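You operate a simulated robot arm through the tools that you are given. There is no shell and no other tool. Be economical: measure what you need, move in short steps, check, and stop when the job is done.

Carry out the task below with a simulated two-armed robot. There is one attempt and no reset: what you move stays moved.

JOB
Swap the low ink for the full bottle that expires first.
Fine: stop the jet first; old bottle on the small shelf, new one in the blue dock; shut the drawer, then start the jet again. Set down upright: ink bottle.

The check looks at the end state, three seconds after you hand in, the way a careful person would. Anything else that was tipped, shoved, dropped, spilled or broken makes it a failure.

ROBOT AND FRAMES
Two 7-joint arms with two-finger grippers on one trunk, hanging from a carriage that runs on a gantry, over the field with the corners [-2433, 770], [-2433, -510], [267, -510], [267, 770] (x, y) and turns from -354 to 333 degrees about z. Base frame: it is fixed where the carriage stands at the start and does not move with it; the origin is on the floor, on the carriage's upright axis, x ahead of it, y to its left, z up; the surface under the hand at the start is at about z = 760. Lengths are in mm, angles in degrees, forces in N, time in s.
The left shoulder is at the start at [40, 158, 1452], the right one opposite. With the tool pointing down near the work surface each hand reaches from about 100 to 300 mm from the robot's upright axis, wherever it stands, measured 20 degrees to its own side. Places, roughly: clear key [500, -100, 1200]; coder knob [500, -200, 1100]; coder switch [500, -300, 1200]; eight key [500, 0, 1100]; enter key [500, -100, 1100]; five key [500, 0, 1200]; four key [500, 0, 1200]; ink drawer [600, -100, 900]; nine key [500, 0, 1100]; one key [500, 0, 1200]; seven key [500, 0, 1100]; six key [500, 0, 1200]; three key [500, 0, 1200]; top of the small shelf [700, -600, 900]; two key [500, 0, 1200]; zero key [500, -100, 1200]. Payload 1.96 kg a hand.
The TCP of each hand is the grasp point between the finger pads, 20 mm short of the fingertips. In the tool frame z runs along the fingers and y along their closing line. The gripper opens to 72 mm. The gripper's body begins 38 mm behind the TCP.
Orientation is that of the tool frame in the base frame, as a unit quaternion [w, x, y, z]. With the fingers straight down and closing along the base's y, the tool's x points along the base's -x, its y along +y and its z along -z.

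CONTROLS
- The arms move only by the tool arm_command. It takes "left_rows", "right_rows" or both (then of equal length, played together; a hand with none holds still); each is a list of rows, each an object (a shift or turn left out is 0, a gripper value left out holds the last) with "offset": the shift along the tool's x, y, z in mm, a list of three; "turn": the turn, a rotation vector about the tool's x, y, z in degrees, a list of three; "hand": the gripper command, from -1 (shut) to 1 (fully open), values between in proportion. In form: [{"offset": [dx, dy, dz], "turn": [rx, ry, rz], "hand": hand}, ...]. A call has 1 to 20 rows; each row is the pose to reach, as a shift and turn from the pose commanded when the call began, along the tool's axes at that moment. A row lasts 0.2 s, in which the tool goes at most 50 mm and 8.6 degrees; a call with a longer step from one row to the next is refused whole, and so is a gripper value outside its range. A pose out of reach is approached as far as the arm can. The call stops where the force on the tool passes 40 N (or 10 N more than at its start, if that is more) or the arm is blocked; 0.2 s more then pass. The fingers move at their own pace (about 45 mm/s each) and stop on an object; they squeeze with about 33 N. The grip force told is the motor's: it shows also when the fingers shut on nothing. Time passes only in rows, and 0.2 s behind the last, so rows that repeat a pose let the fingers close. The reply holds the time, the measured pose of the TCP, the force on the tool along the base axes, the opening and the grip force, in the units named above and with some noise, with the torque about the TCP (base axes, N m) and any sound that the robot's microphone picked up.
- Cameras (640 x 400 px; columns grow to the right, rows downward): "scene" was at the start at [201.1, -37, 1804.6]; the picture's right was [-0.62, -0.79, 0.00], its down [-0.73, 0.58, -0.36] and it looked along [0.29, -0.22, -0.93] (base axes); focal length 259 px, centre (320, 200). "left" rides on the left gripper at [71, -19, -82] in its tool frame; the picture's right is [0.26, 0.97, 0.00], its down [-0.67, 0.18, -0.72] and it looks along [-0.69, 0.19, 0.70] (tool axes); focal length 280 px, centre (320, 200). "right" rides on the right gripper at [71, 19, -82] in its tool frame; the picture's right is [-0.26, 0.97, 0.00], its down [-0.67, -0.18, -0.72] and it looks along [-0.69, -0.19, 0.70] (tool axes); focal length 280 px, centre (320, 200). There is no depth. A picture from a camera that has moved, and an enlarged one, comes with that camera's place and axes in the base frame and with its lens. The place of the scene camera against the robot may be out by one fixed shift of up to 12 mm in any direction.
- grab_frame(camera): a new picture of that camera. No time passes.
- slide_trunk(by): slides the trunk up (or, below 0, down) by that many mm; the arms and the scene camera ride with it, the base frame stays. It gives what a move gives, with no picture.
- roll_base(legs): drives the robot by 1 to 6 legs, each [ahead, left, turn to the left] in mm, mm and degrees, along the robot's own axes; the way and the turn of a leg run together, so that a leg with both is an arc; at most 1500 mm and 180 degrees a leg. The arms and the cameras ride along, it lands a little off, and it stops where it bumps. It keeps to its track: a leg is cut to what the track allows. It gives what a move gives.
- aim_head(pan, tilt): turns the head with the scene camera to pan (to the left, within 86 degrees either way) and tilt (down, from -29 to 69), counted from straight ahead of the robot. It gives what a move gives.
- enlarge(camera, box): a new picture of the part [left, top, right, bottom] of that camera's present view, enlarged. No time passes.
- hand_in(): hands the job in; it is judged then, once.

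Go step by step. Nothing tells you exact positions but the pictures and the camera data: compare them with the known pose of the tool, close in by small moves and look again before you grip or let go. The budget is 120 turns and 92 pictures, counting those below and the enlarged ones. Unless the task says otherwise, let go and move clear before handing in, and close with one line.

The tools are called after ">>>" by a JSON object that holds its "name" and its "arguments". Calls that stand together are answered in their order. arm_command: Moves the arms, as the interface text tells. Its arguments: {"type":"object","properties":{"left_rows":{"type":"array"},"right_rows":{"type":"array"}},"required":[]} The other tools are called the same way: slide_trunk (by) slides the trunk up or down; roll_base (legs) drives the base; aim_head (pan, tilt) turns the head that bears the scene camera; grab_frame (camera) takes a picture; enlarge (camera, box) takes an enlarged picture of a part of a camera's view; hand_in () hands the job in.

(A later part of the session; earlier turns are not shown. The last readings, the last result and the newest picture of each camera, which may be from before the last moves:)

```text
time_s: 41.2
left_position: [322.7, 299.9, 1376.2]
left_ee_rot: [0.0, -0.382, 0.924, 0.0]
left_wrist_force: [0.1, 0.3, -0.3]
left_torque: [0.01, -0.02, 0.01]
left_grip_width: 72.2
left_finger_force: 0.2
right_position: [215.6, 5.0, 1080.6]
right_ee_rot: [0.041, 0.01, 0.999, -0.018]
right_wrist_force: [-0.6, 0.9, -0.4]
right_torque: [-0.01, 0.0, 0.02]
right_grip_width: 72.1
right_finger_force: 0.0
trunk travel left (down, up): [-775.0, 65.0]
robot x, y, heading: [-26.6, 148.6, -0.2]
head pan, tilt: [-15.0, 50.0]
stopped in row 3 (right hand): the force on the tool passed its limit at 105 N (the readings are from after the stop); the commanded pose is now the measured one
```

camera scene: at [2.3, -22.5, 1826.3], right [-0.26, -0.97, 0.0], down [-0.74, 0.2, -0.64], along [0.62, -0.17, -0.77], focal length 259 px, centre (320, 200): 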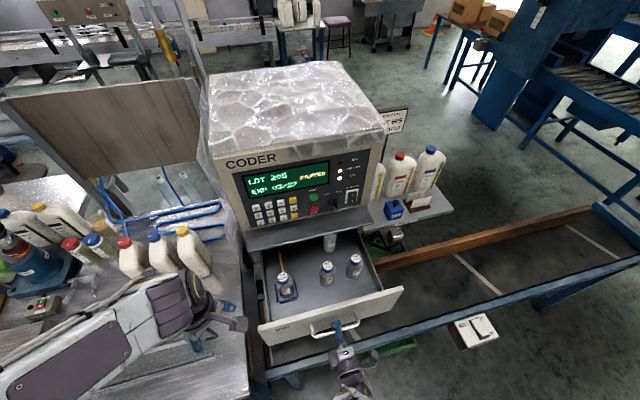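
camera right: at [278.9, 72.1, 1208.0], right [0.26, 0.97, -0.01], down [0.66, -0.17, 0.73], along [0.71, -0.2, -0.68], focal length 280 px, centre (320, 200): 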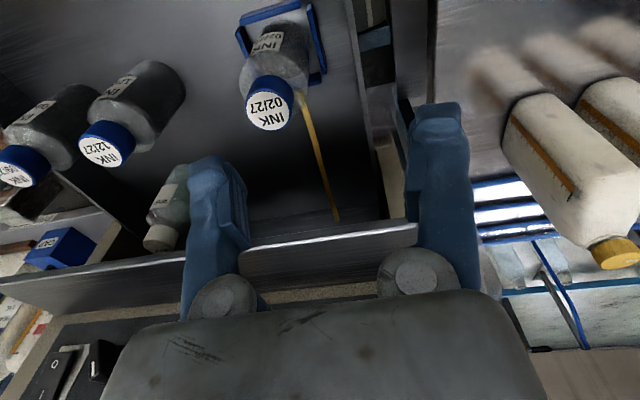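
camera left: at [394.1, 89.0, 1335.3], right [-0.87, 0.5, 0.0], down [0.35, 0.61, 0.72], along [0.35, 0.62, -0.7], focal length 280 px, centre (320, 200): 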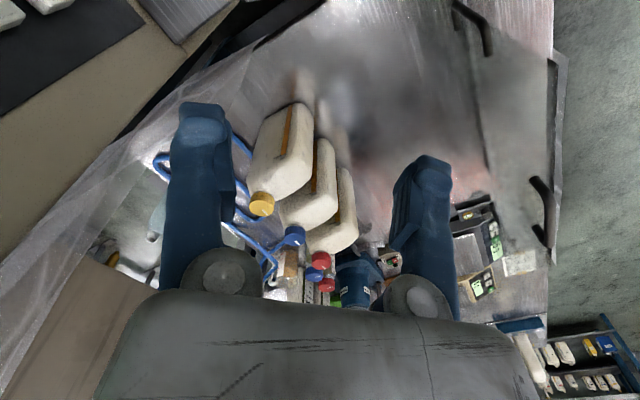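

Unexpected contact; I look before moving on.

>>> {"name": "grab_frame", "arguments": {"camera": "scene"}}

>>> {"name": "grab_frame", "arguments": {"camera": "right"}}

```text
60 pictures are left
camera scene: at [203.6, 125.2, 1826.2], right [-0.26, -0.96, 0.0], down [-0.74, 0.2, -0.64], along [0.62, -0.17, -0.77], focal length 259 px, centre (320, 200)
```

scene: 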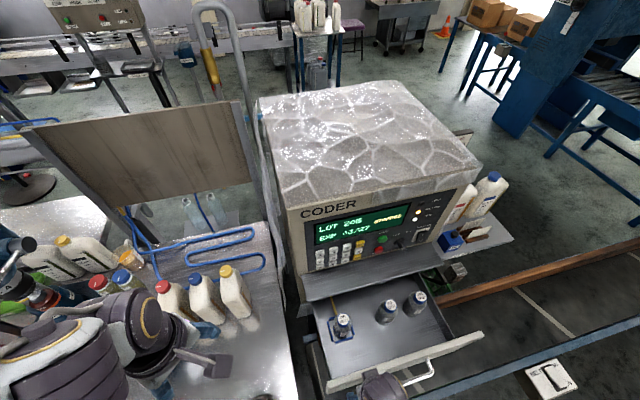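

```text
59 pictures are left
camera right: at [138.6, 29.5, 1157.3], right [0.28, 0.96, -0.01], down [0.61, -0.17, 0.77], along [0.74, -0.22, -0.63], focal length 280 px, centre (320, 200)
```

right: 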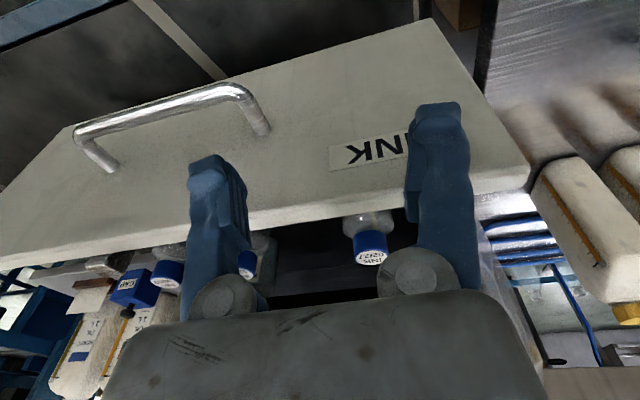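

The fingers touched the top of the drawer front; nothing has moved. I lift and see how the arm tracks.

>>> {"name": "arm_command", "arguments": {"right_rows": [{"offset": [0, 0, -25]}, {"offset": [0, 0, -50]}, {"offset": [0, -30, -60]}, {"offset": [0, -60, -70]}]}}

```text
time_s: 42.2
left_position: [323.6, 299.2, 1374.9]
left_ee_rot: [0.0, -0.381, 0.924, 0.0]
left_wrist_force: [0.6, -0.1, -0.3]
left_torque: [-0.03, 0.0, 0.04]
left_grip_width: 72.0
left_finger_force: 0.0
right_position: [203.0, -42.6, 1148.1]
right_ee_rot: [0.063, 0.014, 0.998, -0.006]
right_wrist_force: [-0.2, -0.1, 0.4]
right_torque: [-0.05, 0.01, 0.01]
right_grip_width: 71.9
right_finger_force: 0.0
right hand out of reach, approached as far as the arm can: row 2, 3, 4
trunk travel left (down, up): [-775.0, 65.0]
robot x, y, heading: [-25.2, 148.1, -0.4]
head pan, tilt: [-15.0, 50.0]
```

>>> {"name": "arm_command", "arguments": {"right_rows": [{"offset": [-30, -20, 0]}, {"offset": [-60, -40, 0]}, {"offset": [-90, -60, 0]}, {"offset": [-120, -80, 0]}, {"offset": [-150, -100, 0]}, {"offset": [-150, -100, 0]}]}}

```text
time_s: 43.6
left_position: [322.9, 299.3, 1374.6]
left_ee_rot: [0.0, -0.381, 0.924, 0.0]
left_wrist_force: [-0.3, -0.3, -0.2]
left_torque: [0.02, 0.0, -0.03]
left_grip_width: 72.0
left_finger_force: 0.0
right_position: [292.4, -9.1, 1135.1]
right_ee_rot: [0.064, 0.015, 0.998, -0.007]
right_wrist_force: [0.1, 0.5, -0.4]
right_torque: [0.0, 0.0, 0.02]
right_grip_width: 72.0
right_finger_force: 0.1
right hand out of reach, approached as far as the arm can: row 1, 2, 3, 4, 5, 6
trunk travel left (down, up): [-775.0, 65.0]
robot x, y, heading: [-27.3, 150.4, -0.4]
head pan, tilt: [-15.0, 50.0]
```

>>> {"name": "arm_command", "arguments": {"right_rows": [{"offset": [0, -10, 0], "turn": [0, 0, 8]}, {"offset": [0, -20, 0], "turn": [0, 0, 16]}, {"offset": [0, -30, 0], "turn": [0, 0, 24]}, {"offset": [0, -40, 0], "turn": [0, 0, 32]}, {"offset": [0, -40, 0], "turn": [0, 0, 32]}]}}

```text
time_s: 44.8
left_position: [322.4, 298.7, 1374.9]
left_ee_rot: [-0.001, -0.382, 0.924, 0.001]
left_wrist_force: [-0.3, -0.1, 0.8]
left_torque: [-0.03, -0.02, -0.02]
left_grip_width: 71.8
left_finger_force: 0.0
right_position: [289.2, -51.2, 1129.3]
right_ee_rot: [0.063, 0.289, 0.955, 0.012]
right_wrist_force: [-0.2, -0.2, 0.0]
right_torque: [0.04, 0.0, 0.03]
right_grip_width: 72.0
right_finger_force: 0.1
right hand out of reach, approached as far as the arm can: row 3, 4, 5
trunk travel left (down, up): [-775.0, 65.0]
robot x, y, heading: [-26.9, 148.3, -0.1]
head pan, tilt: [-15.0, 50.0]
```

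>>> {"name": "arm_command", "arguments": {"right_rows": [{"offset": [-22, -10, -10]}, {"offset": [-44, -20, -20]}, {"offset": [-66, -30, -30]}, {"offset": [-86, -38, -40]}, {"offset": [-86, -38, -40]}]}}

>>> {"name": "aim_head", "arguments": {"pan": -45, "tilt": 60}}

>>> {"name": "grab_frame", "arguments": {"camera": "scene"}}

```text
time_s: 46.0
left_position: [323.1, 298.9, 1373.5]
left_ee_rot: [0.0, -0.381, 0.924, 0.0]
left_wrist_force: [0.2, 0.0, -0.3]
left_torque: [-0.01, -0.01, -0.01]
left_grip_width: 71.8
left_finger_force: 0.0
right_position: [310.1, -84.3, 1117.2]
right_ee_rot: [0.063, 0.289, 0.955, 0.01]
right_wrist_force: [1.0, -0.7, 0.7]
right_torque: [-0.03, 0.01, 0.04]
right_grip_width: 71.7
right_finger_force: 0.2
right hand out of reach, approached as far as the arm can: row 1, 2, 3, 4, 5
trunk travel left (down, up): [-775.0, 65.0]
robot x, y, heading: [-25.3, 148.8, -0.5]
head pan, tilt: [-15.0, 50.0]
```

```text
time_s: 47.0
left_position: [323.5, 299.1, 1375.4]
left_ee_rot: [0.001, -0.38, 0.925, 0.0]
left_wrist_force: [0.2, -0.2, -0.2]
left_torque: [-0.01, -0.02, 0.0]
left_grip_width: 72.2
left_finger_force: 0.0
right_position: [310.9, -83.4, 1116.3]
right_ee_rot: [0.064, 0.29, 0.955, 0.011]
right_wrist_force: [-0.1, 0.1, -0.3]
right_torque: [0.03, 0.0, 0.03]
right_grip_width: 71.9
right_finger_force: 0.1
trunk travel left (down, up): [-775.0, 65.0]
robot x, y, heading: [-27.6, 147.4, -0.5]
head pan, tilt: [-45.0, 60.0]
```

```text
58 pictures are left
camera scene: at [176.4, 97.8, 1814.0], right [-0.71, -0.7, 0.0], down [-0.61, 0.61, -0.5], along [0.35, -0.35, -0.87], focal length 259 px, centre (320, 200)
```

scene: 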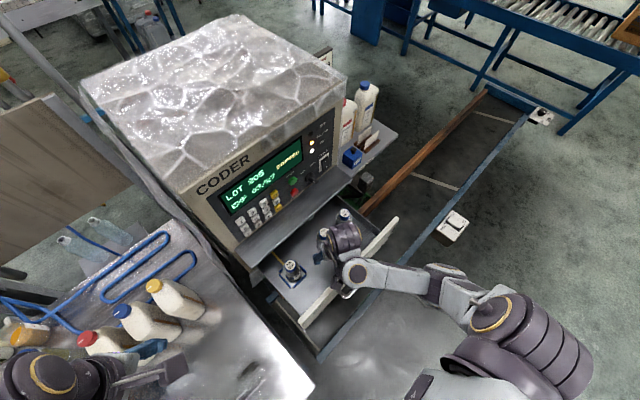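

The elbow has folded low and outward. I roll the base back clear of the drawer and untangle the arm by retracing through the level, stretched pose.

>>> {"name": "roll_base", "arguments": {"legs": [[-260, 0, 0]]}}

>>> {"name": "arm_command", "arguments": {"right_rows": [{"turn": [0, 0, -8]}, {"turn": [0, 0, -16]}, {"turn": [0, 0, -24]}, {"turn": [0, 0, -33]}, {"turn": [0, 0, -34]}]}}

```text
time_s: 48.8
left_position: [62.6, 301.6, 1374.9]
left_ee_rot: [0.0, -0.382, 0.924, 0.0]
left_wrist_force: [0.5, -0.7, -0.7]
left_torque: [0.02, 0.01, 0.0]
left_grip_width: 71.9
left_finger_force: 0.0
right_position: [50.8, -80.9, 1116.5]
right_ee_rot: [0.063, 0.288, 0.955, 0.011]
right_wrist_force: [-0.1, -0.4, 0.3]
right_torque: [-0.02, 0.0, 0.02]
right_grip_width: 72.0
right_finger_force: 0.0
trunk travel left (down, up): [-775.0, 65.0]
robot x, y, heading: [-287.2, 150.5, -0.3]
head pan, tilt: [-45.0, 60.0]
```

```text
refused: row 4 steps farther than a row can; nothing moved
```

>>> {"name": "arm_command", "arguments": {"right_rows": [{"turn": [0, 0, -8]}, {"turn": [0, 0, -16]}, {"turn": [0, 0, -24]}, {"turn": [0, 0, -32]}, {"turn": [0, 0, -34]}]}}

>>> {"name": "arm_command", "arguments": {"right_rows": [{"offset": [-6, 0, 10], "turn": [0, -8, 0]}, {"offset": [-12, 0, 20], "turn": [0, -16, 0]}, {"offset": [-18, 0, 30], "turn": [0, -24, 0]}, {"offset": [-24, 0, 40], "turn": [0, -32, 0]}, {"offset": [-30, 0, 50], "turn": [0, -40, 0]}, {"offset": [-36, 0, 60], "turn": [0, -48, 0]}, {"offset": [-42, 0, 70], "turn": [0, -56, 0]}, {"offset": [-48, 0, 80], "turn": [0, -64, 0]}, {"offset": [-54, 0, 90], "turn": [0, -72, 0]}, {"offset": [-60, 0, 100], "turn": [0, -80, 0]}, {"offset": [-66, 0, 110], "turn": [0, -82, 0]}, {"offset": [-70, 0, 115], "turn": [0, -82, 0]}]}}

```text
time_s: 50.0
left_position: [63.6, 301.0, 1376.1]
left_ee_rot: [0.0, -0.382, 0.924, 0.0]
left_wrist_force: [0.6, 0.0, 0.4]
left_torque: [-0.03, 0.02, 0.02]
left_grip_width: 72.1
left_finger_force: 0.0
right_position: [16.7, -15.0, 1127.8]
right_ee_rot: [0.067, 0.0, 0.998, -0.016]
right_wrist_force: [0.2, -0.1, -0.2]
right_torque: [0.01, 0.01, -0.02]
right_grip_width: 72.1
right_finger_force: 0.0
right hand out of reach, approached as far as the arm can: row 1, 2, 3, 4, 5
trunk travel left (down, up): [-775.0, 65.0]
robot x, y, heading: [-289.7, 146.0, -0.3]
head pan, tilt: [-45.0, 60.0]
```

```text
time_s: 52.6
left_position: [63.8, 303.0, 1374.4]
left_ee_rot: [0.0, -0.382, 0.924, 0.0]
left_wrist_force: [-0.1, 0.5, -0.1]
left_torque: [-0.04, 0.03, 0.0]
left_grip_width: 71.9
left_finger_force: 0.0
right_position: [100.6, -14.2, 1023.9]
right_ee_rot: [0.703, -0.008, 0.711, -0.004]
right_wrist_force: [-0.1, 0.6, 0.0]
right_torque: [0.01, 0.01, 0.0]
right_grip_width: 71.9
right_finger_force: 0.0
trunk travel left (down, up): [-775.0, 65.0]
robot x, y, heading: [-284.8, 150.4, -0.3]
head pan, tilt: [-45.0, 60.0]
```

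>>> {"name": "arm_command", "arguments": {"right_rows": [{"offset": [20, 20, 12]}, {"offset": [39, 44, 24]}, {"offset": [39, 44, 24]}]}}

>>> {"name": "arm_command", "arguments": {"right_rows": [{"offset": [-10, -4, -9], "turn": [0, 7.5, 0]}, {"offset": [-20, -8, -18], "turn": [0, 15, 0]}, {"offset": [-30, -12, -27], "turn": [0, 22.5, 0]}, {"offset": [-40, -16, -36], "turn": [0, 30, 0]}, {"offset": [-50, -20, -45], "turn": [0, 37.5, 0]}, {"offset": [-58, -24, -54], "turn": [0, 45, 0]}, {"offset": [-58, -24, -54], "turn": [0, 45, 0]}]}}

```text
time_s: 53.4
left_position: [63.9, 301.3, 1374.7]
left_ee_rot: [-0.001, -0.383, 0.924, 0.0]
left_wrist_force: [-1.2, 0.5, 0.1]
left_torque: [0.0, 0.02, 0.02]
left_grip_width: 71.9
left_finger_force: 0.2
right_position: [125.9, 29.9, 984.3]
right_ee_rot: [0.704, -0.008, 0.71, -0.004]
right_wrist_force: [-0.4, -0.1, -1.4]
right_torque: [0.0, -0.04, 0.01]
right_grip_width: 72.0
right_finger_force: 0.1
trunk travel left (down, up): [-775.0, 65.0]
robot x, y, heading: [-287.5, 148.7, -0.0]
head pan, tilt: [-45.0, 60.0]
```

```text
time_s: 55.0
left_position: [62.9, 301.7, 1374.5]
left_ee_rot: [0.0, -0.382, 0.924, 0.0]
left_wrist_force: [-0.4, 0.3, 0.4]
left_torque: [0.01, 0.0, -0.02]
left_grip_width: 72.0
left_finger_force: 0.0
right_position: [71.1, 5.9, 1042.4]
right_ee_rot: [0.378, -0.006, 0.926, -0.007]
right_wrist_force: [0.1, 0.1, -0.3]
right_torque: [0.02, -0.03, 0.0]
right_grip_width: 72.1
right_finger_force: 0.1
right hand out of reach, approached as far as the arm can: row 1
trunk travel left (down, up): [-775.0, 65.0]
robot x, y, heading: [-284.4, 149.3, -0.3]
head pan, tilt: [-45.0, 60.0]
```

>>> {"name": "arm_command", "arguments": {"right_rows": [{"offset": [-33, 0, -5]}, {"offset": [-66, 0, -10]}, {"offset": [-99, 0, -15]}, {"offset": [-131, 0, -20]}, {"offset": [-131, 0, -20]}]}}

```text
time_s: 56.2
left_position: [62.4, 301.3, 1375.1]
left_ee_rot: [0.0, -0.382, 0.924, 0.0]
left_wrist_force: [0.0, 0.0, 0.1]
left_torque: [0.0, 0.01, 0.01]
left_grip_width: 72.2
left_finger_force: 0.0
right_position: [151.0, 6.7, 1147.9]
right_ee_rot: [0.378, -0.006, 0.926, -0.006]
right_wrist_force: [0.5, -0.2, -0.1]
right_torque: [0.01, 0.01, -0.01]
right_grip_width: 72.1
right_finger_force: 0.0
trunk travel left (down, up): [-775.0, 65.0]
robot x, y, heading: [-288.8, 149.1, -0.3]
head pan, tilt: [-45.0, 60.0]
```

Tracking is restored. Now back to the starting pose with the tool down.

>>> {"name": "arm_command", "arguments": {"right_rows": [{"offset": [-12, -28, -24], "turn": [0, 6, 0]}, {"offset": [-24, -57, -48], "turn": [0, 12, 0]}, {"offset": [-36, -86, -72], "turn": [0, 18, 0]}, {"offset": [-47, -115, -97], "turn": [0, 24, 0]}, {"offset": [-59, -144, -122], "turn": [0, 30, 0]}, {"offset": [-70, -172, -147], "turn": [0, 36, 0]}, {"offset": [-82, -202, -172], "turn": [0, 42, 0]}, {"offset": [-82, -230, -172], "turn": [0, 45, 0]}, {"offset": [-82, -230, -172], "turn": [0, 45, 0]}]}}

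```text
time_s: 58.2
left_position: [64.9, 301.3, 1375.7]
left_ee_rot: [0.0, -0.381, 0.925, 0.0]
left_wrist_force: [-0.9, -0.8, -0.9]
left_torque: [-0.01, 0.02, -0.05]
left_grip_width: 72.0
left_finger_force: 0.0
right_position: [90.1, -221.2, 1333.3]
right_ee_rot: [-0.006, -0.003, 1.0, -0.008]
right_wrist_force: [-0.1, 0.6, 0.1]
right_torque: [0.04, 0.0, -0.01]
right_grip_width: 72.1
right_finger_force: 0.0
trunk travel left (down, up): [-775.0, 65.0]
robot x, y, heading: [-288.3, 144.3, -0.1]
head pan, tilt: [-45.0, 60.0]
```

Recovered. I lower the trunk and drive so the hand comes over the drawer.

>>> {"name": "slide_trunk", "arguments": {"by": -150}}

>>> {"name": "roll_base", "arguments": {"legs": [[270, 76, 0]]}}

>>> {"name": "arm_command", "arguments": {"right_rows": [{"offset": [0, 40, 0]}, {"offset": [0, 80, 0]}, {"offset": [0, 120, 0]}, {"offset": [0, 148, 0]}, {"offset": [0, 148, 0]}]}}

>>> {"name": "grab_frame", "arguments": {"camera": "right"}}

```text
time_s: 60.0
left_position: [63.3, 302.0, 1225.7]
left_ee_rot: [0.0, -0.381, 0.925, 0.0]
left_wrist_force: [1.1, 0.0, -0.5]
left_torque: [-0.02, 0.01, 0.01]
left_grip_width: 72.0
left_finger_force: 0.2
right_position: [90.4, -220.2, 1183.5]
right_ee_rot: [-0.004, -0.002, 1.0, -0.009]
right_wrist_force: [-0.1, -0.3, 0.3]
right_torque: [0.05, 0.01, -0.02]
right_grip_width: 72.2
right_finger_force: 0.1
trunk travel left (down, up): [-625.0, 215.0]
robot x, y, heading: [-293.1, 148.7, -0.0]
head pan, tilt: [-45.0, 60.0]
```

```text
time_s: 61.9
left_position: [331.5, 376.5, 1224.7]
left_ee_rot: [0.0, -0.381, 0.925, 0.0]
left_wrist_force: [-0.2, 0.6, -0.4]
left_torque: [-0.02, 0.0, 0.0]
left_grip_width: 72.0
left_finger_force: 0.0
right_position: [359.0, -145.1, 1183.2]
right_ee_rot: [-0.005, -0.002, 1.0, -0.008]
right_wrist_force: [1.3, 0.6, 0.1]
right_torque: [-0.01, 0.03, -0.02]
right_grip_width: 72.2
right_finger_force: 0.0
trunk travel left (down, up): [-625.0, 215.0]
robot x, y, heading: [-19.2, 225.0, -0.2]
head pan, tilt: [-45.0, 60.0]
```

```text
time_s: 63.1
left_position: [332.1, 376.9, 1224.9]
left_ee_rot: [0.0, -0.381, 0.924, 0.0]
left_wrist_force: [0.6, 0.3, -0.1]
left_torque: [0.02, 0.02, 0.03]
left_grip_width: 71.8
left_finger_force: 0.1
right_position: [359.2, 4.2, 1179.7]
right_ee_rot: [-0.006, -0.003, 1.0, -0.008]
right_wrist_force: [0.2, 0.8, -0.3]
right_torque: [-0.03, -0.02, 0.06]
right_grip_width: 71.9
right_finger_force: 0.1
trunk travel left (down, up): [-625.0, 215.0]
robot x, y, heading: [-15.9, 222.8, -0.3]
head pan, tilt: [-45.0, 60.0]
```

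```text
57 pictures are left
camera right: at [289.3, 24.8, 1263.4], right [0.26, 0.97, -0.02], down [0.68, -0.17, 0.71], along [0.68, -0.2, -0.7], focal length 280 px, centre (320, 200)
```

right: 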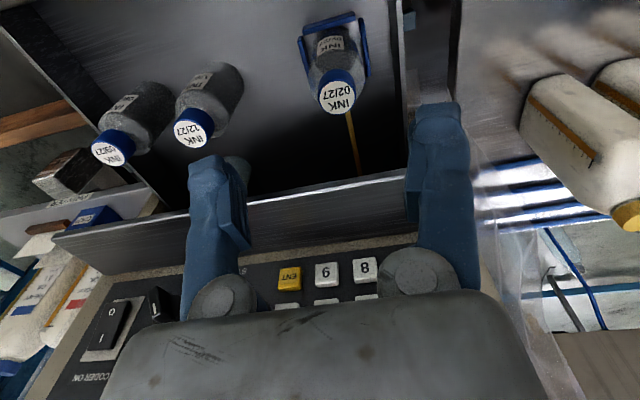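

The earlier touch pushed the drawer in by about 33 mm; the caps are now at x≈396. I position over 02/27 and descend to just above its cap.

>>> {"name": "arm_command", "arguments": {"right_rows": [{"offset": [-19, 1, 20]}, {"offset": [-38, 1, 50]}, {"offset": [-38, 1, 80]}, {"offset": [-38, 1, 110]}, {"offset": [-38, 1, 110]}]}}

>>> {"name": "grab_frame", "arguments": {"camera": "right"}}

```text
time_s: 64.3
left_position: [332.7, 376.3, 1225.1]
left_ee_rot: [0.0, -0.381, 0.925, 0.0]
left_wrist_force: [-0.2, 0.1, 0.2]
left_torque: [0.0, -0.03, -0.03]
left_grip_width: 72.2
left_finger_force: 0.0
right_position: [395.7, 1.5, 1070.9]
right_ee_rot: [-0.006, -0.002, 1.0, -0.008]
right_wrist_force: [-0.4, 0.4, 0.6]
right_torque: [-0.02, -0.03, 0.01]
right_grip_width: 72.0
right_finger_force: 0.0
trunk travel left (down, up): [-625.0, 215.0]
robot x, y, heading: [-20.9, 223.3, -0.4]
head pan, tilt: [-45.0, 60.0]
```

```text
56 pictures are left
camera right: at [326.0, 23.3, 1153.9], right [0.26, 0.97, -0.02], down [0.68, -0.17, 0.71], along [0.68, -0.2, -0.7], focal length 280 px, centre (320, 200)
```

right: 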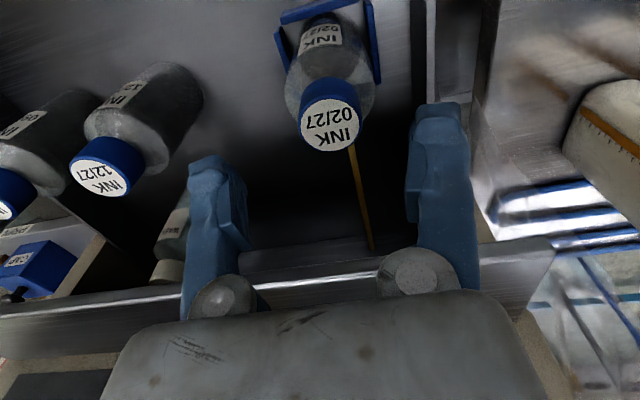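

>>> {"name": "arm_command", "arguments": {"right_rows": [{"offset": [-4, 4, 20]}, {"offset": [-4, 5, 40]}, {"offset": [-4, 5, 52]}, {"offset": [-4, 5, 60]}, {"offset": [-4, 5, 60]}]}}

>>> {"name": "grab_frame", "arguments": {"camera": "right"}}

```text
time_s: 65.5
left_position: [331.5, 375.8, 1225.1]
left_ee_rot: [0.0, -0.381, 0.925, 0.0]
left_wrist_force: [0.3, -0.5, 0.9]
left_torque: [0.05, -0.04, -0.04]
left_grip_width: 71.9
left_finger_force: 0.0
right_position: [398.6, 7.2, 1010.1]
right_ee_rot: [-0.006, -0.003, 1.0, -0.008]
right_wrist_force: [0.6, 1.5, -0.3]
right_torque: [0.01, -0.01, -0.01]
right_grip_width: 72.3
right_finger_force: 0.1
trunk travel left (down, up): [-625.0, 215.0]
robot x, y, heading: [-19.6, 226.0, -0.2]
head pan, tilt: [-45.0, 60.0]
```

```text
55 pictures are left
camera right: at [328.9, 27.0, 1093.5], right [0.26, 0.97, -0.02], down [0.68, -0.17, 0.71], along [0.68, -0.2, -0.7], focal length 280 px, centre (320, 200)
```

right: 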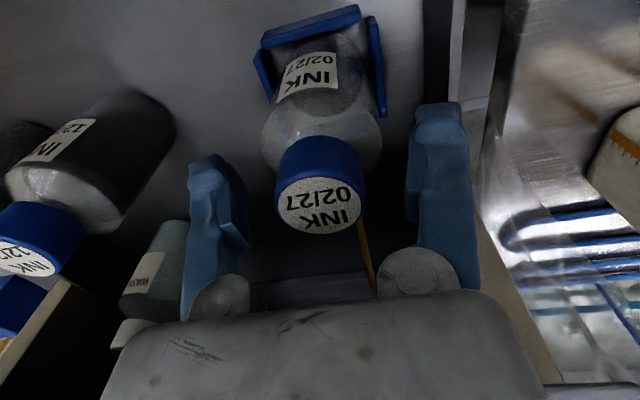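

The cap is centred between the fingers. I close on it.

>>> {"name": "arm_command", "arguments": {"right_rows": [{"hand": -1}, {"hand": -1}, {"hand": -1}, {"hand": -1}, {"hand": -1}]}}

```text
time_s: 66.7
left_position: [333.2, 376.5, 1226.2]
left_ee_rot: [0.0, -0.38, 0.925, 0.0]
left_wrist_force: [-0.4, 0.2, 0.2]
left_torque: [0.02, 0.0, 0.0]
left_grip_width: 72.0
left_finger_force: 0.0
right_position: [400.3, 5.2, 1011.9]
right_ee_rot: [-0.004, -0.003, 1.0, -0.008]
right_wrist_force: [-0.7, 0.9, 19.2]
right_torque: [0.07, -0.04, 0.01]
right_grip_width: 37.0
right_finger_force: 33.4
trunk travel left (down, up): [-625.0, 215.0]
robot x, y, heading: [-15.5, 225.3, -0.4]
head pan, tilt: [-45.0, 60.0]
```

Gripped at 37 mm. I lift straight up with the arm.

>>> {"name": "arm_command", "arguments": {"right_rows": [{"offset": [0, 0, -10]}, {"offset": [0, 0, -30]}, {"offset": [0, 0, -60]}, {"offset": [0, 0, -90]}, {"offset": [0, 0, -120]}, {"offset": [0, 0, -150]}, {"offset": [0, 0, -150]}]}}

>>> {"name": "aim_head", "arguments": {"pan": -55, "tilt": 45}}

>>> {"name": "grab_frame", "arguments": {"camera": "scene"}}

```text
time_s: 68.3
left_position: [331.9, 376.8, 1226.0]
left_ee_rot: [0.0, -0.381, 0.925, 0.0]
left_wrist_force: [0.4, -0.5, 0.7]
left_torque: [-0.02, 0.03, 0.0]
left_grip_width: 72.1
left_finger_force: 0.0
right_position: [401.1, 8.4, 1160.7]
right_ee_rot: [-0.007, -0.003, 1.0, -0.008]
right_wrist_force: [-0.2, 1.0, -1.3]
right_torque: [0.0, -0.02, -0.01]
right_grip_width: 33.4
right_finger_force: 33.0
trunk travel left (down, up): [-625.0, 215.0]
robot x, y, heading: [-18.2, 223.4, -0.2]
head pan, tilt: [-45.0, 60.0]
```

```text
time_s: 69.1
left_position: [331.2, 376.1, 1225.7]
left_ee_rot: [0.001, -0.381, 0.925, -0.001]
left_wrist_force: [-0.1, 0.4, 0.5]
left_torque: [-0.02, -0.02, -0.03]
left_grip_width: 71.7
left_finger_force: 0.1
right_position: [401.0, 7.5, 1159.6]
right_ee_rot: [-0.005, -0.002, 1.0, -0.008]
right_wrist_force: [-0.4, -0.3, -0.5]
right_torque: [0.04, 0.0, 0.02]
right_grip_width: 33.7
right_finger_force: 33.0
trunk travel left (down, up): [-625.0, 215.0]
robot x, y, heading: [-17.1, 225.4, -0.4]
head pan, tilt: [-55.0, 45.0]
```

```text
54 pictures are left
camera scene: at [184.7, 155.2, 1683.4], right [-0.82, -0.57, 0.0], down [-0.4, 0.58, -0.71], along [0.4, -0.58, -0.71], focal length 259 px, centre (320, 200)
```

scene: 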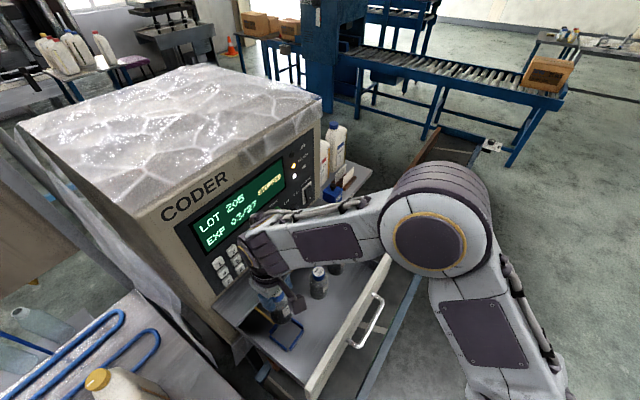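

>>> {"name": "grab_frame", "arguments": {"camera": "right"}}

```text
53 pictures are left
camera right: at [331.3, 28.6, 1243.3], right [0.26, 0.97, -0.02], down [0.68, -0.17, 0.71], along [0.68, -0.2, -0.7], focal length 280 px, centre (320, 200)
```

right: 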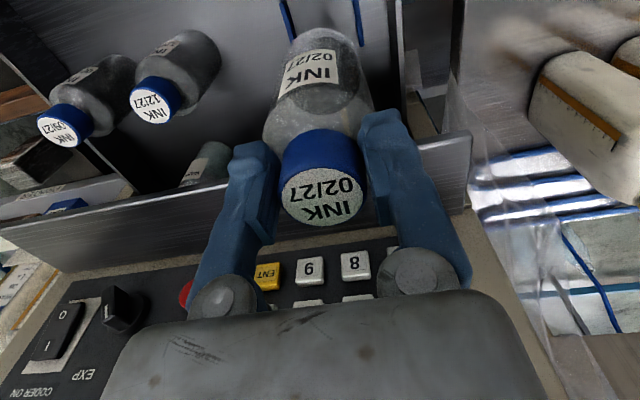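

The low bottle is held upright. I raise the trunk, tuck the left hand, and drive right toward the small shelf.

>>> {"name": "slide_trunk", "arguments": {"by": 110}}

>>> {"name": "arm_command", "arguments": {"left_rows": [{"offset": [14, 30, 0]}, {"offset": [28, 60, 0]}, {"offset": [42, 95, 0]}, {"offset": [56, 127, 0]}, {"offset": [56, 127, 0]}]}}

>>> {"name": "roll_base", "arguments": {"legs": [[-130, 0, 0], [0, -650, 0]]}}

>>> {"name": "aim_head", "arguments": {"pan": -5, "tilt": 45}}

>>> {"name": "grab_frame", "arguments": {"camera": "scene"}}

```text
time_s: 70.5
left_position: [333.0, 376.8, 1334.8]
left_ee_rot: [0.0, -0.381, 0.925, 0.0]
left_wrist_force: [-1.1, 0.0, 0.0]
left_torque: [-0.01, 0.0, 0.01]
left_grip_width: 72.2
left_finger_force: 0.0
right_position: [401.5, 6.3, 1269.8]
right_ee_rot: [-0.006, -0.002, 1.0, -0.009]
right_wrist_force: [-0.2, -0.7, -0.9]
right_torque: [0.01, -0.02, -0.02]
right_grip_width: 33.5
right_finger_force: 33.1
trunk travel left (down, up): [-735.0, 105.0]
robot x, y, heading: [-12.8, 223.7, -0.1]
head pan, tilt: [-55.0, 45.0]
```

```text
time_s: 71.7
left_position: [213.0, 427.0, 1341.2]
left_ee_rot: [-0.001, -0.381, 0.924, 0.001]
left_wrist_force: [-0.5, -0.1, 0.6]
left_torque: [-0.04, 0.01, -0.03]
left_grip_width: 72.1
left_finger_force: 0.1
left hand out of reach, approached as far as the arm can: row 4, 5
right_position: [400.7, 7.9, 1270.8]
right_ee_rot: [-0.005, -0.003, 1.0, -0.008]
right_wrist_force: [-0.6, 0.1, 0.4]
right_torque: [0.01, -0.01, -0.03]
right_grip_width: 33.4
right_finger_force: 33.2
trunk travel left (down, up): [-735.0, 105.0]
robot x, y, heading: [-15.8, 224.1, -0.1]
head pan, tilt: [-55.0, 45.0]
```

```text
time_s: 76.2
left_position: [79.0, -219.8, 1340.3]
left_ee_rot: [0.0, -0.381, 0.924, 0.001]
left_wrist_force: [0.1, 0.2, 0.1]
left_torque: [0.0, -0.01, -0.02]
left_grip_width: 72.2
left_finger_force: 0.0
right_position: [266.7, -638.4, 1270.1]
right_ee_rot: [-0.005, -0.001, 1.0, -0.007]
right_wrist_force: [0.2, -0.6, -0.9]
right_torque: [-0.02, 0.02, -0.02]
right_grip_width: 33.2
right_finger_force: 33.0
trunk travel left (down, up): [-735.0, 105.0]
robot x, y, heading: [-151.6, -420.7, -0.4]
head pan, tilt: [-55.0, 45.0]
```

```text
time_s: 77.4
left_position: [78.7, -220.8, 1339.7]
left_ee_rot: [-0.001, -0.381, 0.925, 0.001]
left_wrist_force: [-0.2, -0.3, 1.1]
left_torque: [-0.01, -0.02, 0.01]
left_grip_width: 72.0
left_finger_force: 0.0
right_position: [267.0, -638.7, 1270.8]
right_ee_rot: [-0.007, -0.001, 1.0, -0.008]
right_wrist_force: [0.1, 0.3, -1.0]
right_torque: [0.03, 0.0, -0.03]
right_grip_width: 33.3
right_finger_force: 33.1
trunk travel left (down, up): [-735.0, 105.0]
robot x, y, heading: [-153.0, -423.6, -0.4]
head pan, tilt: [-5.0, 45.0]
```

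```text
52 pictures are left
camera scene: at [85.3, -431.9, 1793.4], right [-0.09, -1.0, 0.0], down [-0.7, 0.07, -0.71], along [0.7, -0.07, -0.71], focal length 259 px, centre (320, 200)
```

scene: 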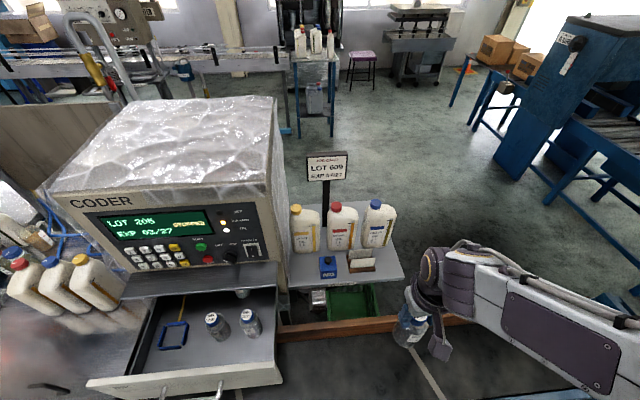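

>>> {"name": "enlarge", "arguments": {"camera": "scene", "box": [280, 190, 420, 300]}}

>>> {"name": "grab_frame", "arguments": {"camera": "right"}}

```text
3.64 times, centred on (350, 245) of scene
camera zoom: at [85.3, -431.9, 1793.4], right [-0.09, -1.0, 0.0], down [-0.7, 0.07, -0.71], along [0.7, -0.07, -0.71], focal length 943 px, centre (211, 36)
```

zoom: 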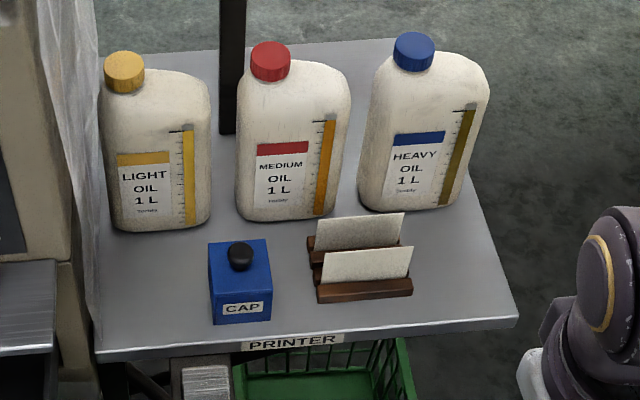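

```text
50 pictures are left
camera right: at [197.2, -617.9, 1353.3], right [0.26, 0.97, -0.02], down [0.68, -0.17, 0.71], along [0.68, -0.2, -0.7], focal length 280 px, centre (320, 200)
```

right: 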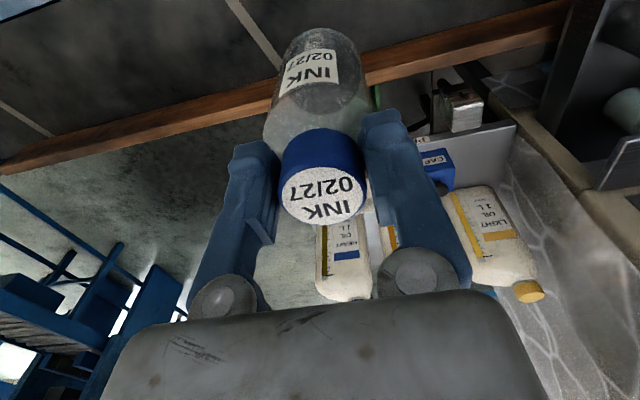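

The shelf top is about z 866, x from 545, y −357 to −809. There is a free spot right of the card stand at about [591, −755]. I drive toward it.

>>> {"name": "roll_base", "arguments": {"legs": [[0, -80, 0], [310, 0, 0]]}}

>>> {"name": "grab_frame", "arguments": {"camera": "right"}}

```text
time_s: 80.1
left_position: [387.1, -303.4, 1339.4]
left_ee_rot: [0.0, -0.38, 0.925, 0.001]
left_wrist_force: [0.2, 0.0, 0.7]
left_torque: [-0.02, 0.05, -0.03]
left_grip_width: 71.9
left_finger_force: 0.0
right_position: [573.2, -720.9, 1269.6]
right_ee_rot: [-0.006, -0.001, 1.0, -0.008]
right_wrist_force: [0.6, -0.2, -0.9]
right_torque: [-0.01, 0.0, 0.02]
right_grip_width: 33.2
right_finger_force: 33.3
trunk travel left (down, up): [-735.0, 105.0]
robot x, y, heading: [155.4, -501.1, -0.4]
head pan, tilt: [-5.0, 45.0]
```

```text
49 pictures are left
camera right: at [504.2, -700.5, 1353.3], right [0.26, 0.97, -0.02], down [0.68, -0.17, 0.71], along [0.68, -0.2, -0.7], focal length 280 px, centre (320, 200)
```

right: 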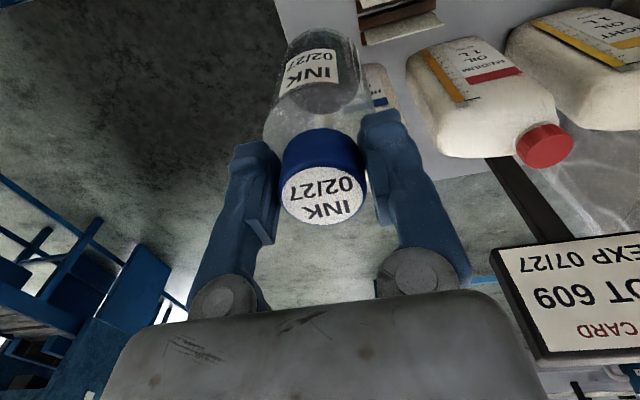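

I fine-position, lower the trunk moderately, then lower with the arm.

>>> {"name": "arm_command", "arguments": {"right_rows": [{"offset": [-8, -14, 0]}, {"offset": [-17, -27, 0]}, {"offset": [-17, -27, 0]}]}}

>>> {"name": "slide_trunk", "arguments": {"by": -120}}

>>> {"name": "arm_command", "arguments": {"right_rows": [{"offset": [0, 0, 30]}, {"offset": [0, 0, 60]}, {"offset": [0, 0, 90]}, {"offset": [0, 0, 120]}, {"offset": [0, 0, 150]}, {"offset": [0, 0, 150]}]}}

>>> {"name": "grab_frame", "arguments": {"camera": "right"}}

>>> {"name": "grab_frame", "arguments": {"camera": "scene"}}

```text
time_s: 80.9
left_position: [386.8, -303.1, 1341.9]
left_ee_rot: [-0.001, -0.379, 0.925, 0.001]
left_wrist_force: [0.6, -0.1, 0.0]
left_torque: [-0.02, -0.01, -0.01]
left_grip_width: 71.7
left_finger_force: 0.0
right_position: [590.9, -749.4, 1270.9]
right_ee_rot: [-0.005, -0.002, 1.0, -0.008]
right_wrist_force: [0.2, 0.7, -1.0]
right_torque: [-0.02, -0.03, 0.01]
right_grip_width: 32.8
right_finger_force: 32.8
trunk travel left (down, up): [-735.0, 105.0]
robot x, y, heading: [155.9, -501.6, -0.3]
head pan, tilt: [-5.0, 45.0]
```

```text
time_s: 82.4
left_position: [386.2, -303.8, 1220.2]
left_ee_rot: [0.0, -0.381, 0.925, 0.001]
left_wrist_force: [0.3, 0.6, 0.2]
left_torque: [0.04, 0.0, 0.0]
left_grip_width: 71.9
left_finger_force: 0.0
right_position: [591.4, -748.9, 1150.0]
right_ee_rot: [-0.005, -0.001, 1.0, -0.007]
right_wrist_force: [-0.8, -0.1, -0.1]
right_torque: [-0.03, -0.01, -0.03]
right_grip_width: 33.3
right_finger_force: 32.9
trunk travel left (down, up): [-615.0, 225.0]
robot x, y, heading: [157.5, -501.1, -0.6]
head pan, tilt: [-5.0, 45.0]
```

```text
time_s: 83.6
left_position: [387.3, -303.4, 1220.5]
left_ee_rot: [-0.001, -0.38, 0.925, 0.0]
left_wrist_force: [-0.6, -0.3, 0.5]
left_torque: [-0.01, 0.03, 0.0]
left_grip_width: 71.8
left_finger_force: 0.1
right_position: [592.4, -752.5, 1020.7]
right_ee_rot: [-0.002, 0.001, 1.0, -0.01]
right_wrist_force: [-0.7, -2.2, 10.3]
right_torque: [-0.04, -0.05, -0.02]
right_grip_width: 33.6
right_finger_force: 32.8
trunk travel left (down, up): [-615.0, 225.0]
robot x, y, heading: [153.2, -506.6, -0.5]
head pan, tilt: [-5.0, 45.0]
stopped in row 5 (right hand): the force on the tool passed its limit at 91 N (the readings are from after the stop); the commanded pose is now the measured one
```

```text
48 pictures are left
camera right: at [521.9, -731.5, 1104.3], right [0.26, 0.96, -0.02], down [0.68, -0.17, 0.71], along [0.69, -0.2, -0.7], focal length 280 px, centre (320, 200)
```

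right: 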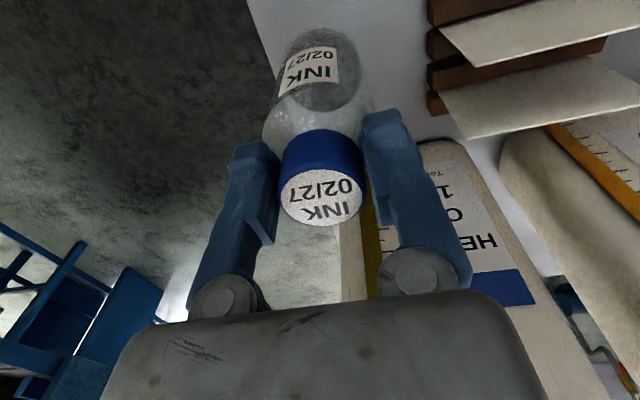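

```text
47 pictures are left
camera scene: at [392.8, -514.7, 1673.7], right [-0.09, -1.0, 0.0], down [-0.7, 0.07, -0.71], along [0.7, -0.07, -0.71], focal length 259 px, centre (320, 200)
```

scene: 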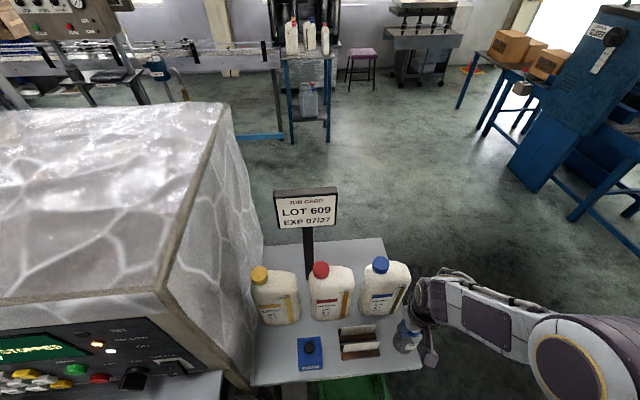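

Contact at TCP z 1020, probably bottle on shelf (re-triangulated shelf top ≈ 903). I zoom in to verify.

>>> {"name": "enlarge", "arguments": {"camera": "scene", "box": [320, 290, 480, 400]}}

>>> {"name": "enlarge", "arguments": {"camera": "right", "box": [220, 0, 440, 140]}}

```text
3.64 times, centred on (400, 345) of scene
camera zoom: at [392.8, -514.7, 1673.7], right [-0.09, -1.0, 0.0], down [-0.7, 0.07, -0.71], along [0.7, -0.07, -0.71], focal length 943 px, centre (29, -327)
```

zoom: 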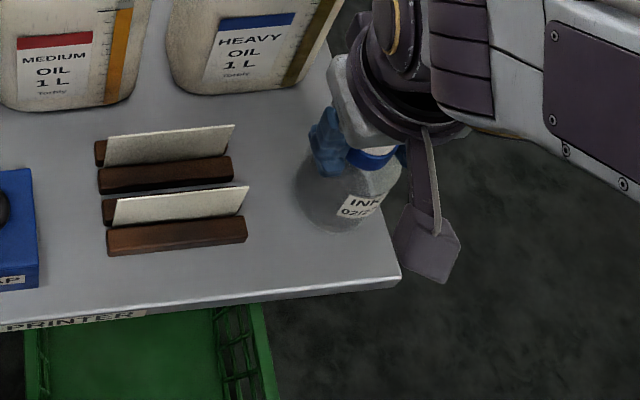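

```text
2.86 times, centred on (330, 70) of right
camera zoom: at [521.9, -731.5, 1104.3], right [0.26, 0.96, -0.02], down [0.68, -0.17, 0.71], along [0.69, -0.2, -0.7], focal length 801 px, centre (291, 571)
```

zoom: 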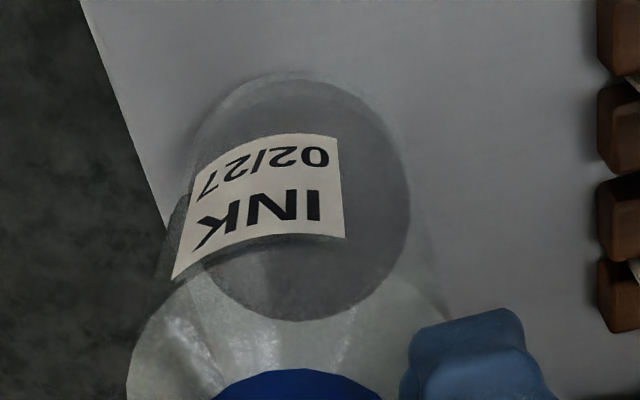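

The bottle stands on the shelf but close to its right edge. I lift slightly, shift 18 mm left, and set down gently.

>>> {"name": "arm_command", "arguments": {"right_rows": [{"offset": [0, 0, -15]}, {"offset": [0, 9, -15]}, {"offset": [0, 18, -15]}, {"offset": [0, 18, -10]}, {"offset": [0, 18, -6]}, {"offset": [0, 18, -3]}, {"offset": [0, 18, -1]}, {"offset": [0, 18, 1]}]}}

>>> {"name": "enlarge", "arguments": {"camera": "right", "box": [220, 0, 440, 140]}}

```text
time_s: 85.5
left_position: [386.9, -303.6, 1221.0]
left_ee_rot: [0.0, -0.381, 0.925, 0.0]
left_wrist_force: [-0.1, -0.6, -0.5]
left_torque: [-0.03, -0.03, 0.01]
left_grip_width: 72.0
left_finger_force: 0.2
right_position: [592.5, -734.7, 1019.9]
right_ee_rot: [-0.003, -0.001, 1.0, -0.009]
right_wrist_force: [-7.8, 0.4, 24.7]
right_torque: [0.31, 0.31, 0.11]
right_grip_width: 33.5
right_finger_force: 32.7
trunk travel left (down, up): [-615.0, 225.0]
robot x, y, heading: [154.9, -505.2, -0.1]
head pan, tilt: [-5.0, 45.0]
stopped in row 8 (right hand): the force on the tool passed its limit at 42 N (the readings are from after the stop); the commanded pose is now the measured one
```

```text
2.86 times, centred on (330, 70) of right
camera zoom: at [521.9, -713.2, 1104.2], right [0.26, 0.97, -0.02], down [0.68, -0.17, 0.71], along [0.69, -0.2, -0.7], focal length 801 px, centre (291, 571)
```

zoom: 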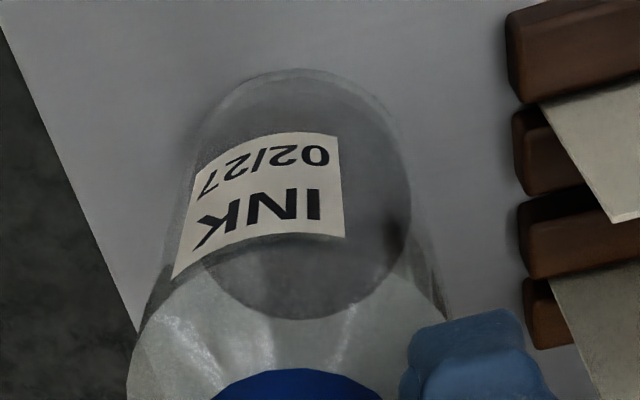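

Standing on the shelf with good margins. I open the fingers and rise.

>>> {"name": "arm_command", "arguments": {"right_rows": [{"offset": [0, 0, -1], "hand": 0.5}, {"offset": [0, 0, -1], "hand": 0.5}, {"offset": [0, 0, -1], "hand": 0.5}, {"offset": [0, 0, -20]}, {"offset": [0, 0, -50]}, {"offset": [0, 0, -90]}, {"offset": [0, 0, -130]}, {"offset": [0, 0, -130]}]}}

>>> {"name": "grab_frame", "arguments": {"camera": "right"}}

```text
time_s: 87.3
left_position: [386.7, -301.7, 1220.0]
left_ee_rot: [0.0, -0.381, 0.925, 0.001]
left_wrist_force: [-0.5, 0.2, 0.0]
left_torque: [0.01, 0.02, 0.02]
left_grip_width: 72.2
left_finger_force: 0.1
right_position: [592.0, -731.6, 1151.8]
right_ee_rot: [-0.004, 0.0, 1.0, -0.008]
right_wrist_force: [0.4, -0.1, -0.5]
right_torque: [0.01, 0.01, 0.02]
right_grip_width: 53.9
right_finger_force: 0.0
trunk travel left (down, up): [-615.0, 225.0]
robot x, y, heading: [153.4, -502.7, -0.5]
head pan, tilt: [-5.0, 45.0]
```

```text
43 pictures are left
camera right: at [521.9, -709.6, 1234.6], right [0.26, 0.97, -0.02], down [0.68, -0.17, 0.71], along [0.69, -0.2, -0.7], focal length 280 px, centre (320, 200)
```

right: 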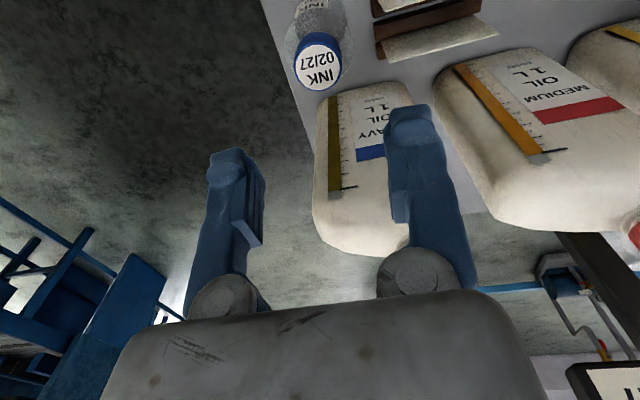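

The old bottle is set. I raise, drive back, and bring the hand over the 09/27 bottle.

>>> {"name": "slide_trunk", "arguments": {"by": 110}}

>>> {"name": "roll_base", "arguments": {"legs": [[-300, 0, 0], [0, 495, 0], [100, 0, 0]]}}

>>> {"name": "slide_trunk", "arguments": {"by": -110}}

>>> {"name": "grab_frame", "arguments": {"camera": "right"}}

```text
time_s: 88.8
left_position: [386.0, -303.0, 1331.1]
left_ee_rot: [0.0, -0.381, 0.925, 0.0]
left_wrist_force: [0.9, -0.6, 0.1]
left_torque: [0.01, 0.01, 0.01]
left_grip_width: 72.2
left_finger_force: 0.1
right_position: [592.2, -730.9, 1261.2]
right_ee_rot: [-0.003, 0.0, 1.0, -0.008]
right_wrist_force: [0.6, -0.1, 0.4]
right_torque: [-0.02, -0.01, 0.0]
right_grip_width: 54.1
right_finger_force: 0.0
trunk travel left (down, up): [-725.0, 115.0]
robot x, y, heading: [155.3, -501.8, -0.5]
head pan, tilt: [-5.0, 45.0]
```

```text
time_s: 94.1
left_position: [189.5, 194.6, 1330.1]
left_ee_rot: [0.0, -0.382, 0.924, 0.001]
left_wrist_force: [0.4, -1.1, 0.1]
left_torque: [0.01, -0.02, -0.05]
left_grip_width: 72.0
left_finger_force: 0.1
right_position: [396.8, -232.0, 1259.4]
right_ee_rot: [-0.004, -0.002, 1.0, -0.009]
right_wrist_force: [0.2, 0.3, 0.2]
right_torque: [-0.01, 0.0, -0.03]
right_grip_width: 54.1
right_finger_force: 0.0
trunk travel left (down, up): [-725.0, 115.0]
robot x, y, heading: [-43.5, -1.9, -0.2]
head pan, tilt: [-5.0, 45.0]
```

```text
time_s: 95.5
left_position: [190.5, 195.0, 1220.6]
left_ee_rot: [0.0, -0.381, 0.924, 0.002]
left_wrist_force: [-0.2, 0.5, 1.1]
left_torque: [-0.02, 0.0, -0.05]
left_grip_width: 71.7
left_finger_force: 0.0
right_position: [395.4, -232.8, 1151.8]
right_ee_rot: [-0.004, -0.001, 1.0, -0.009]
right_wrist_force: [-0.2, 0.7, 0.4]
right_torque: [0.0, 0.01, 0.0]
right_grip_width: 54.1
right_finger_force: 0.0
trunk travel left (down, up): [-615.0, 225.0]
robot x, y, heading: [-43.8, -6.6, -0.3]
head pan, tilt: [-5.0, 45.0]
```

```text
42 pictures are left
camera right: at [326.0, -211.5, 1234.3], right [0.26, 0.97, -0.02], down [0.68, -0.17, 0.71], along [0.69, -0.2, -0.7], focal length 280 px, centre (320, 200)
```

right: 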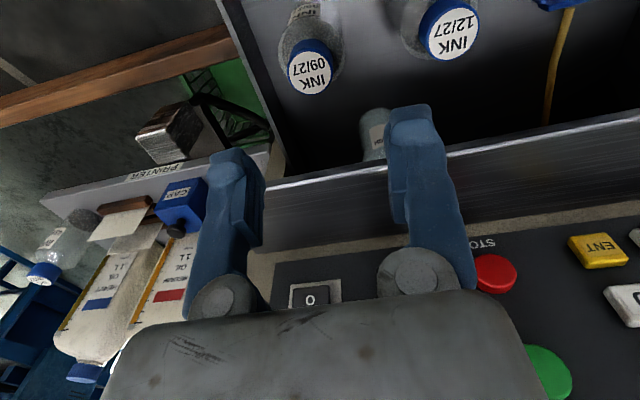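

>>> {"name": "arm_command", "arguments": {"right_rows": [{"offset": [-4, -5, 30], "hand": 0.65}, {"offset": [-6, -10, 60]}, {"offset": [-6, -10, 85]}, {"offset": [-6, -10, 85]}]}}

>>> {"name": "grab_frame", "arguments": {"camera": "right"}}

```text
time_s: 96.5
left_position: [189.8, 195.6, 1221.2]
left_ee_rot: [-0.001, -0.381, 0.925, 0.001]
left_wrist_force: [1.0, -0.6, 0.2]
left_torque: [0.0, 0.0, -0.01]
left_grip_width: 71.9
left_finger_force: 0.1
right_position: [402.6, -244.1, 1066.2]
right_ee_rot: [-0.003, -0.002, 1.0, -0.008]
right_wrist_force: [-0.7, -0.3, 0.9]
right_torque: [0.03, 0.0, 0.01]
right_grip_width: 59.3
right_finger_force: 0.1
trunk travel left (down, up): [-615.0, 225.0]
robot x, y, heading: [-39.2, -5.4, -0.4]
head pan, tilt: [-5.0, 45.0]
```

```text
41 pictures are left
camera right: at [331.8, -223.6, 1149.3], right [0.26, 0.97, -0.02], down [0.68, -0.17, 0.71], along [0.69, -0.2, -0.7], focal length 280 px, centre (320, 200)
```

right: 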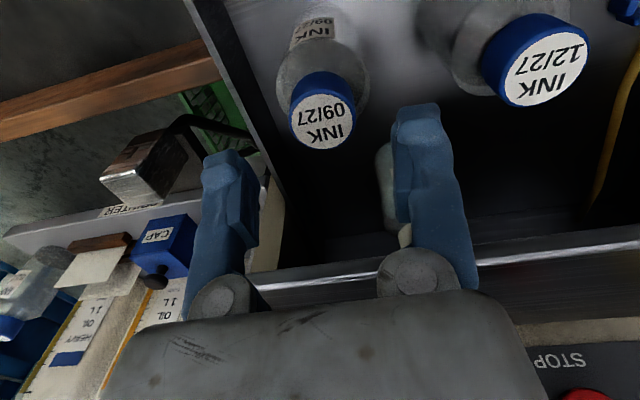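

>>> {"name": "enlarge", "arguments": {"camera": "right", "box": [260, 0, 620, 160]}}

```text
1.78 times, centred on (440, 80) of right
camera zoom: at [331.8, -223.6, 1149.3], right [0.26, 0.97, -0.02], down [0.68, -0.17, 0.71], along [0.69, -0.2, -0.7], focal length 498 px, centre (107, 413)
```

zoom: 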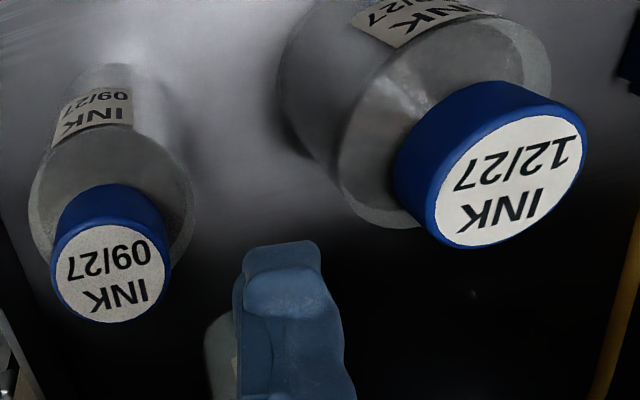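

09/27 is centred and looks full. I descend and grip; I'll double-check the level when it is lifted.

>>> {"name": "arm_command", "arguments": {"right_rows": [{"offset": [0, 0, 20]}, {"offset": [0, 0, 40]}, {"offset": [0, 0, 50]}, {"offset": [0, 0, 56]}, {"offset": [0, 0, 56], "hand": -1}, {"offset": [0, 0, 56], "hand": -1}, {"offset": [0, 0, 56], "hand": -1}, {"offset": [0, 0, 56], "hand": -1}, {"offset": [0, 0, 40]}, {"offset": [0, 0, 10]}, {"offset": [0, 0, -20]}, {"offset": [0, 0, -50]}, {"offset": [0, 0, -80]}, {"offset": [0, 0, -80]}]}}

>>> {"name": "grab_frame", "arguments": {"camera": "right"}}

```text
time_s: 99.5
left_position: [190.9, 194.8, 1219.9]
left_ee_rot: [0.0, -0.381, 0.924, 0.001]
left_wrist_force: [-0.8, 0.5, 0.6]
left_torque: [0.01, 0.02, 0.0]
left_grip_width: 71.9
left_finger_force: 0.0
right_position: [401.0, -243.8, 1147.1]
right_ee_rot: [-0.003, -0.001, 1.0, -0.009]
right_wrist_force: [0.5, 0.2, -2.4]
right_torque: [-0.03, 0.01, -0.01]
right_grip_width: 33.9
right_finger_force: 33.0
trunk travel left (down, up): [-615.0, 225.0]
robot x, y, heading: [-42.2, -8.0, -0.6]
head pan, tilt: [-5.0, 45.0]
```

```text
39 pictures are left
camera right: at [331.9, -222.5, 1229.4], right [0.26, 0.97, -0.02], down [0.68, -0.17, 0.71], along [0.69, -0.2, -0.7], focal length 280 px, centre (320, 200)
```

right: 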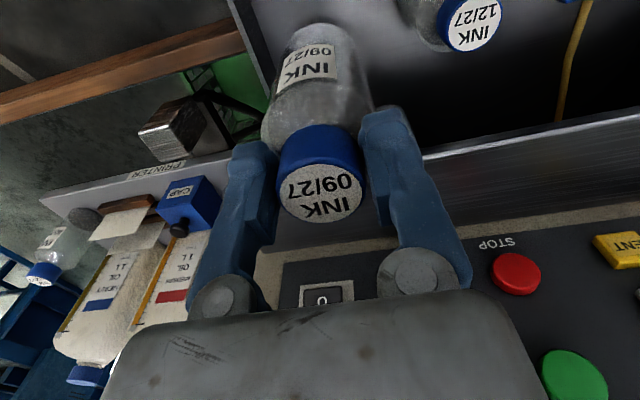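

>>> {"name": "enlarge", "arguments": {"camera": "right", "box": [240, 10, 400, 130]}}

```text
3.33 times, centred on (320, 70) of right
camera zoom: at [331.9, -222.5, 1229.4], right [0.26, 0.97, -0.02], down [0.68, -0.17, 0.71], along [0.69, -0.2, -0.7], focal length 935 px, centre (320, 633)
```

zoom: 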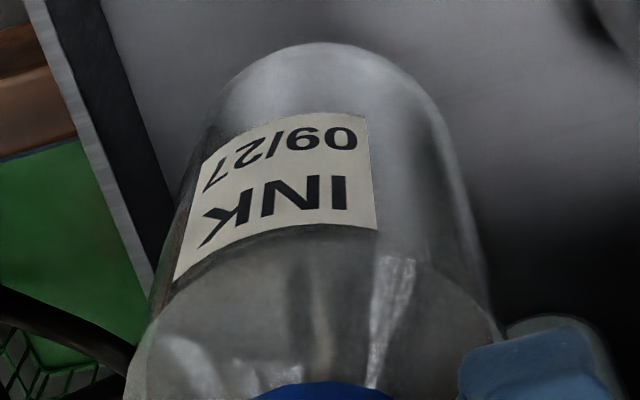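

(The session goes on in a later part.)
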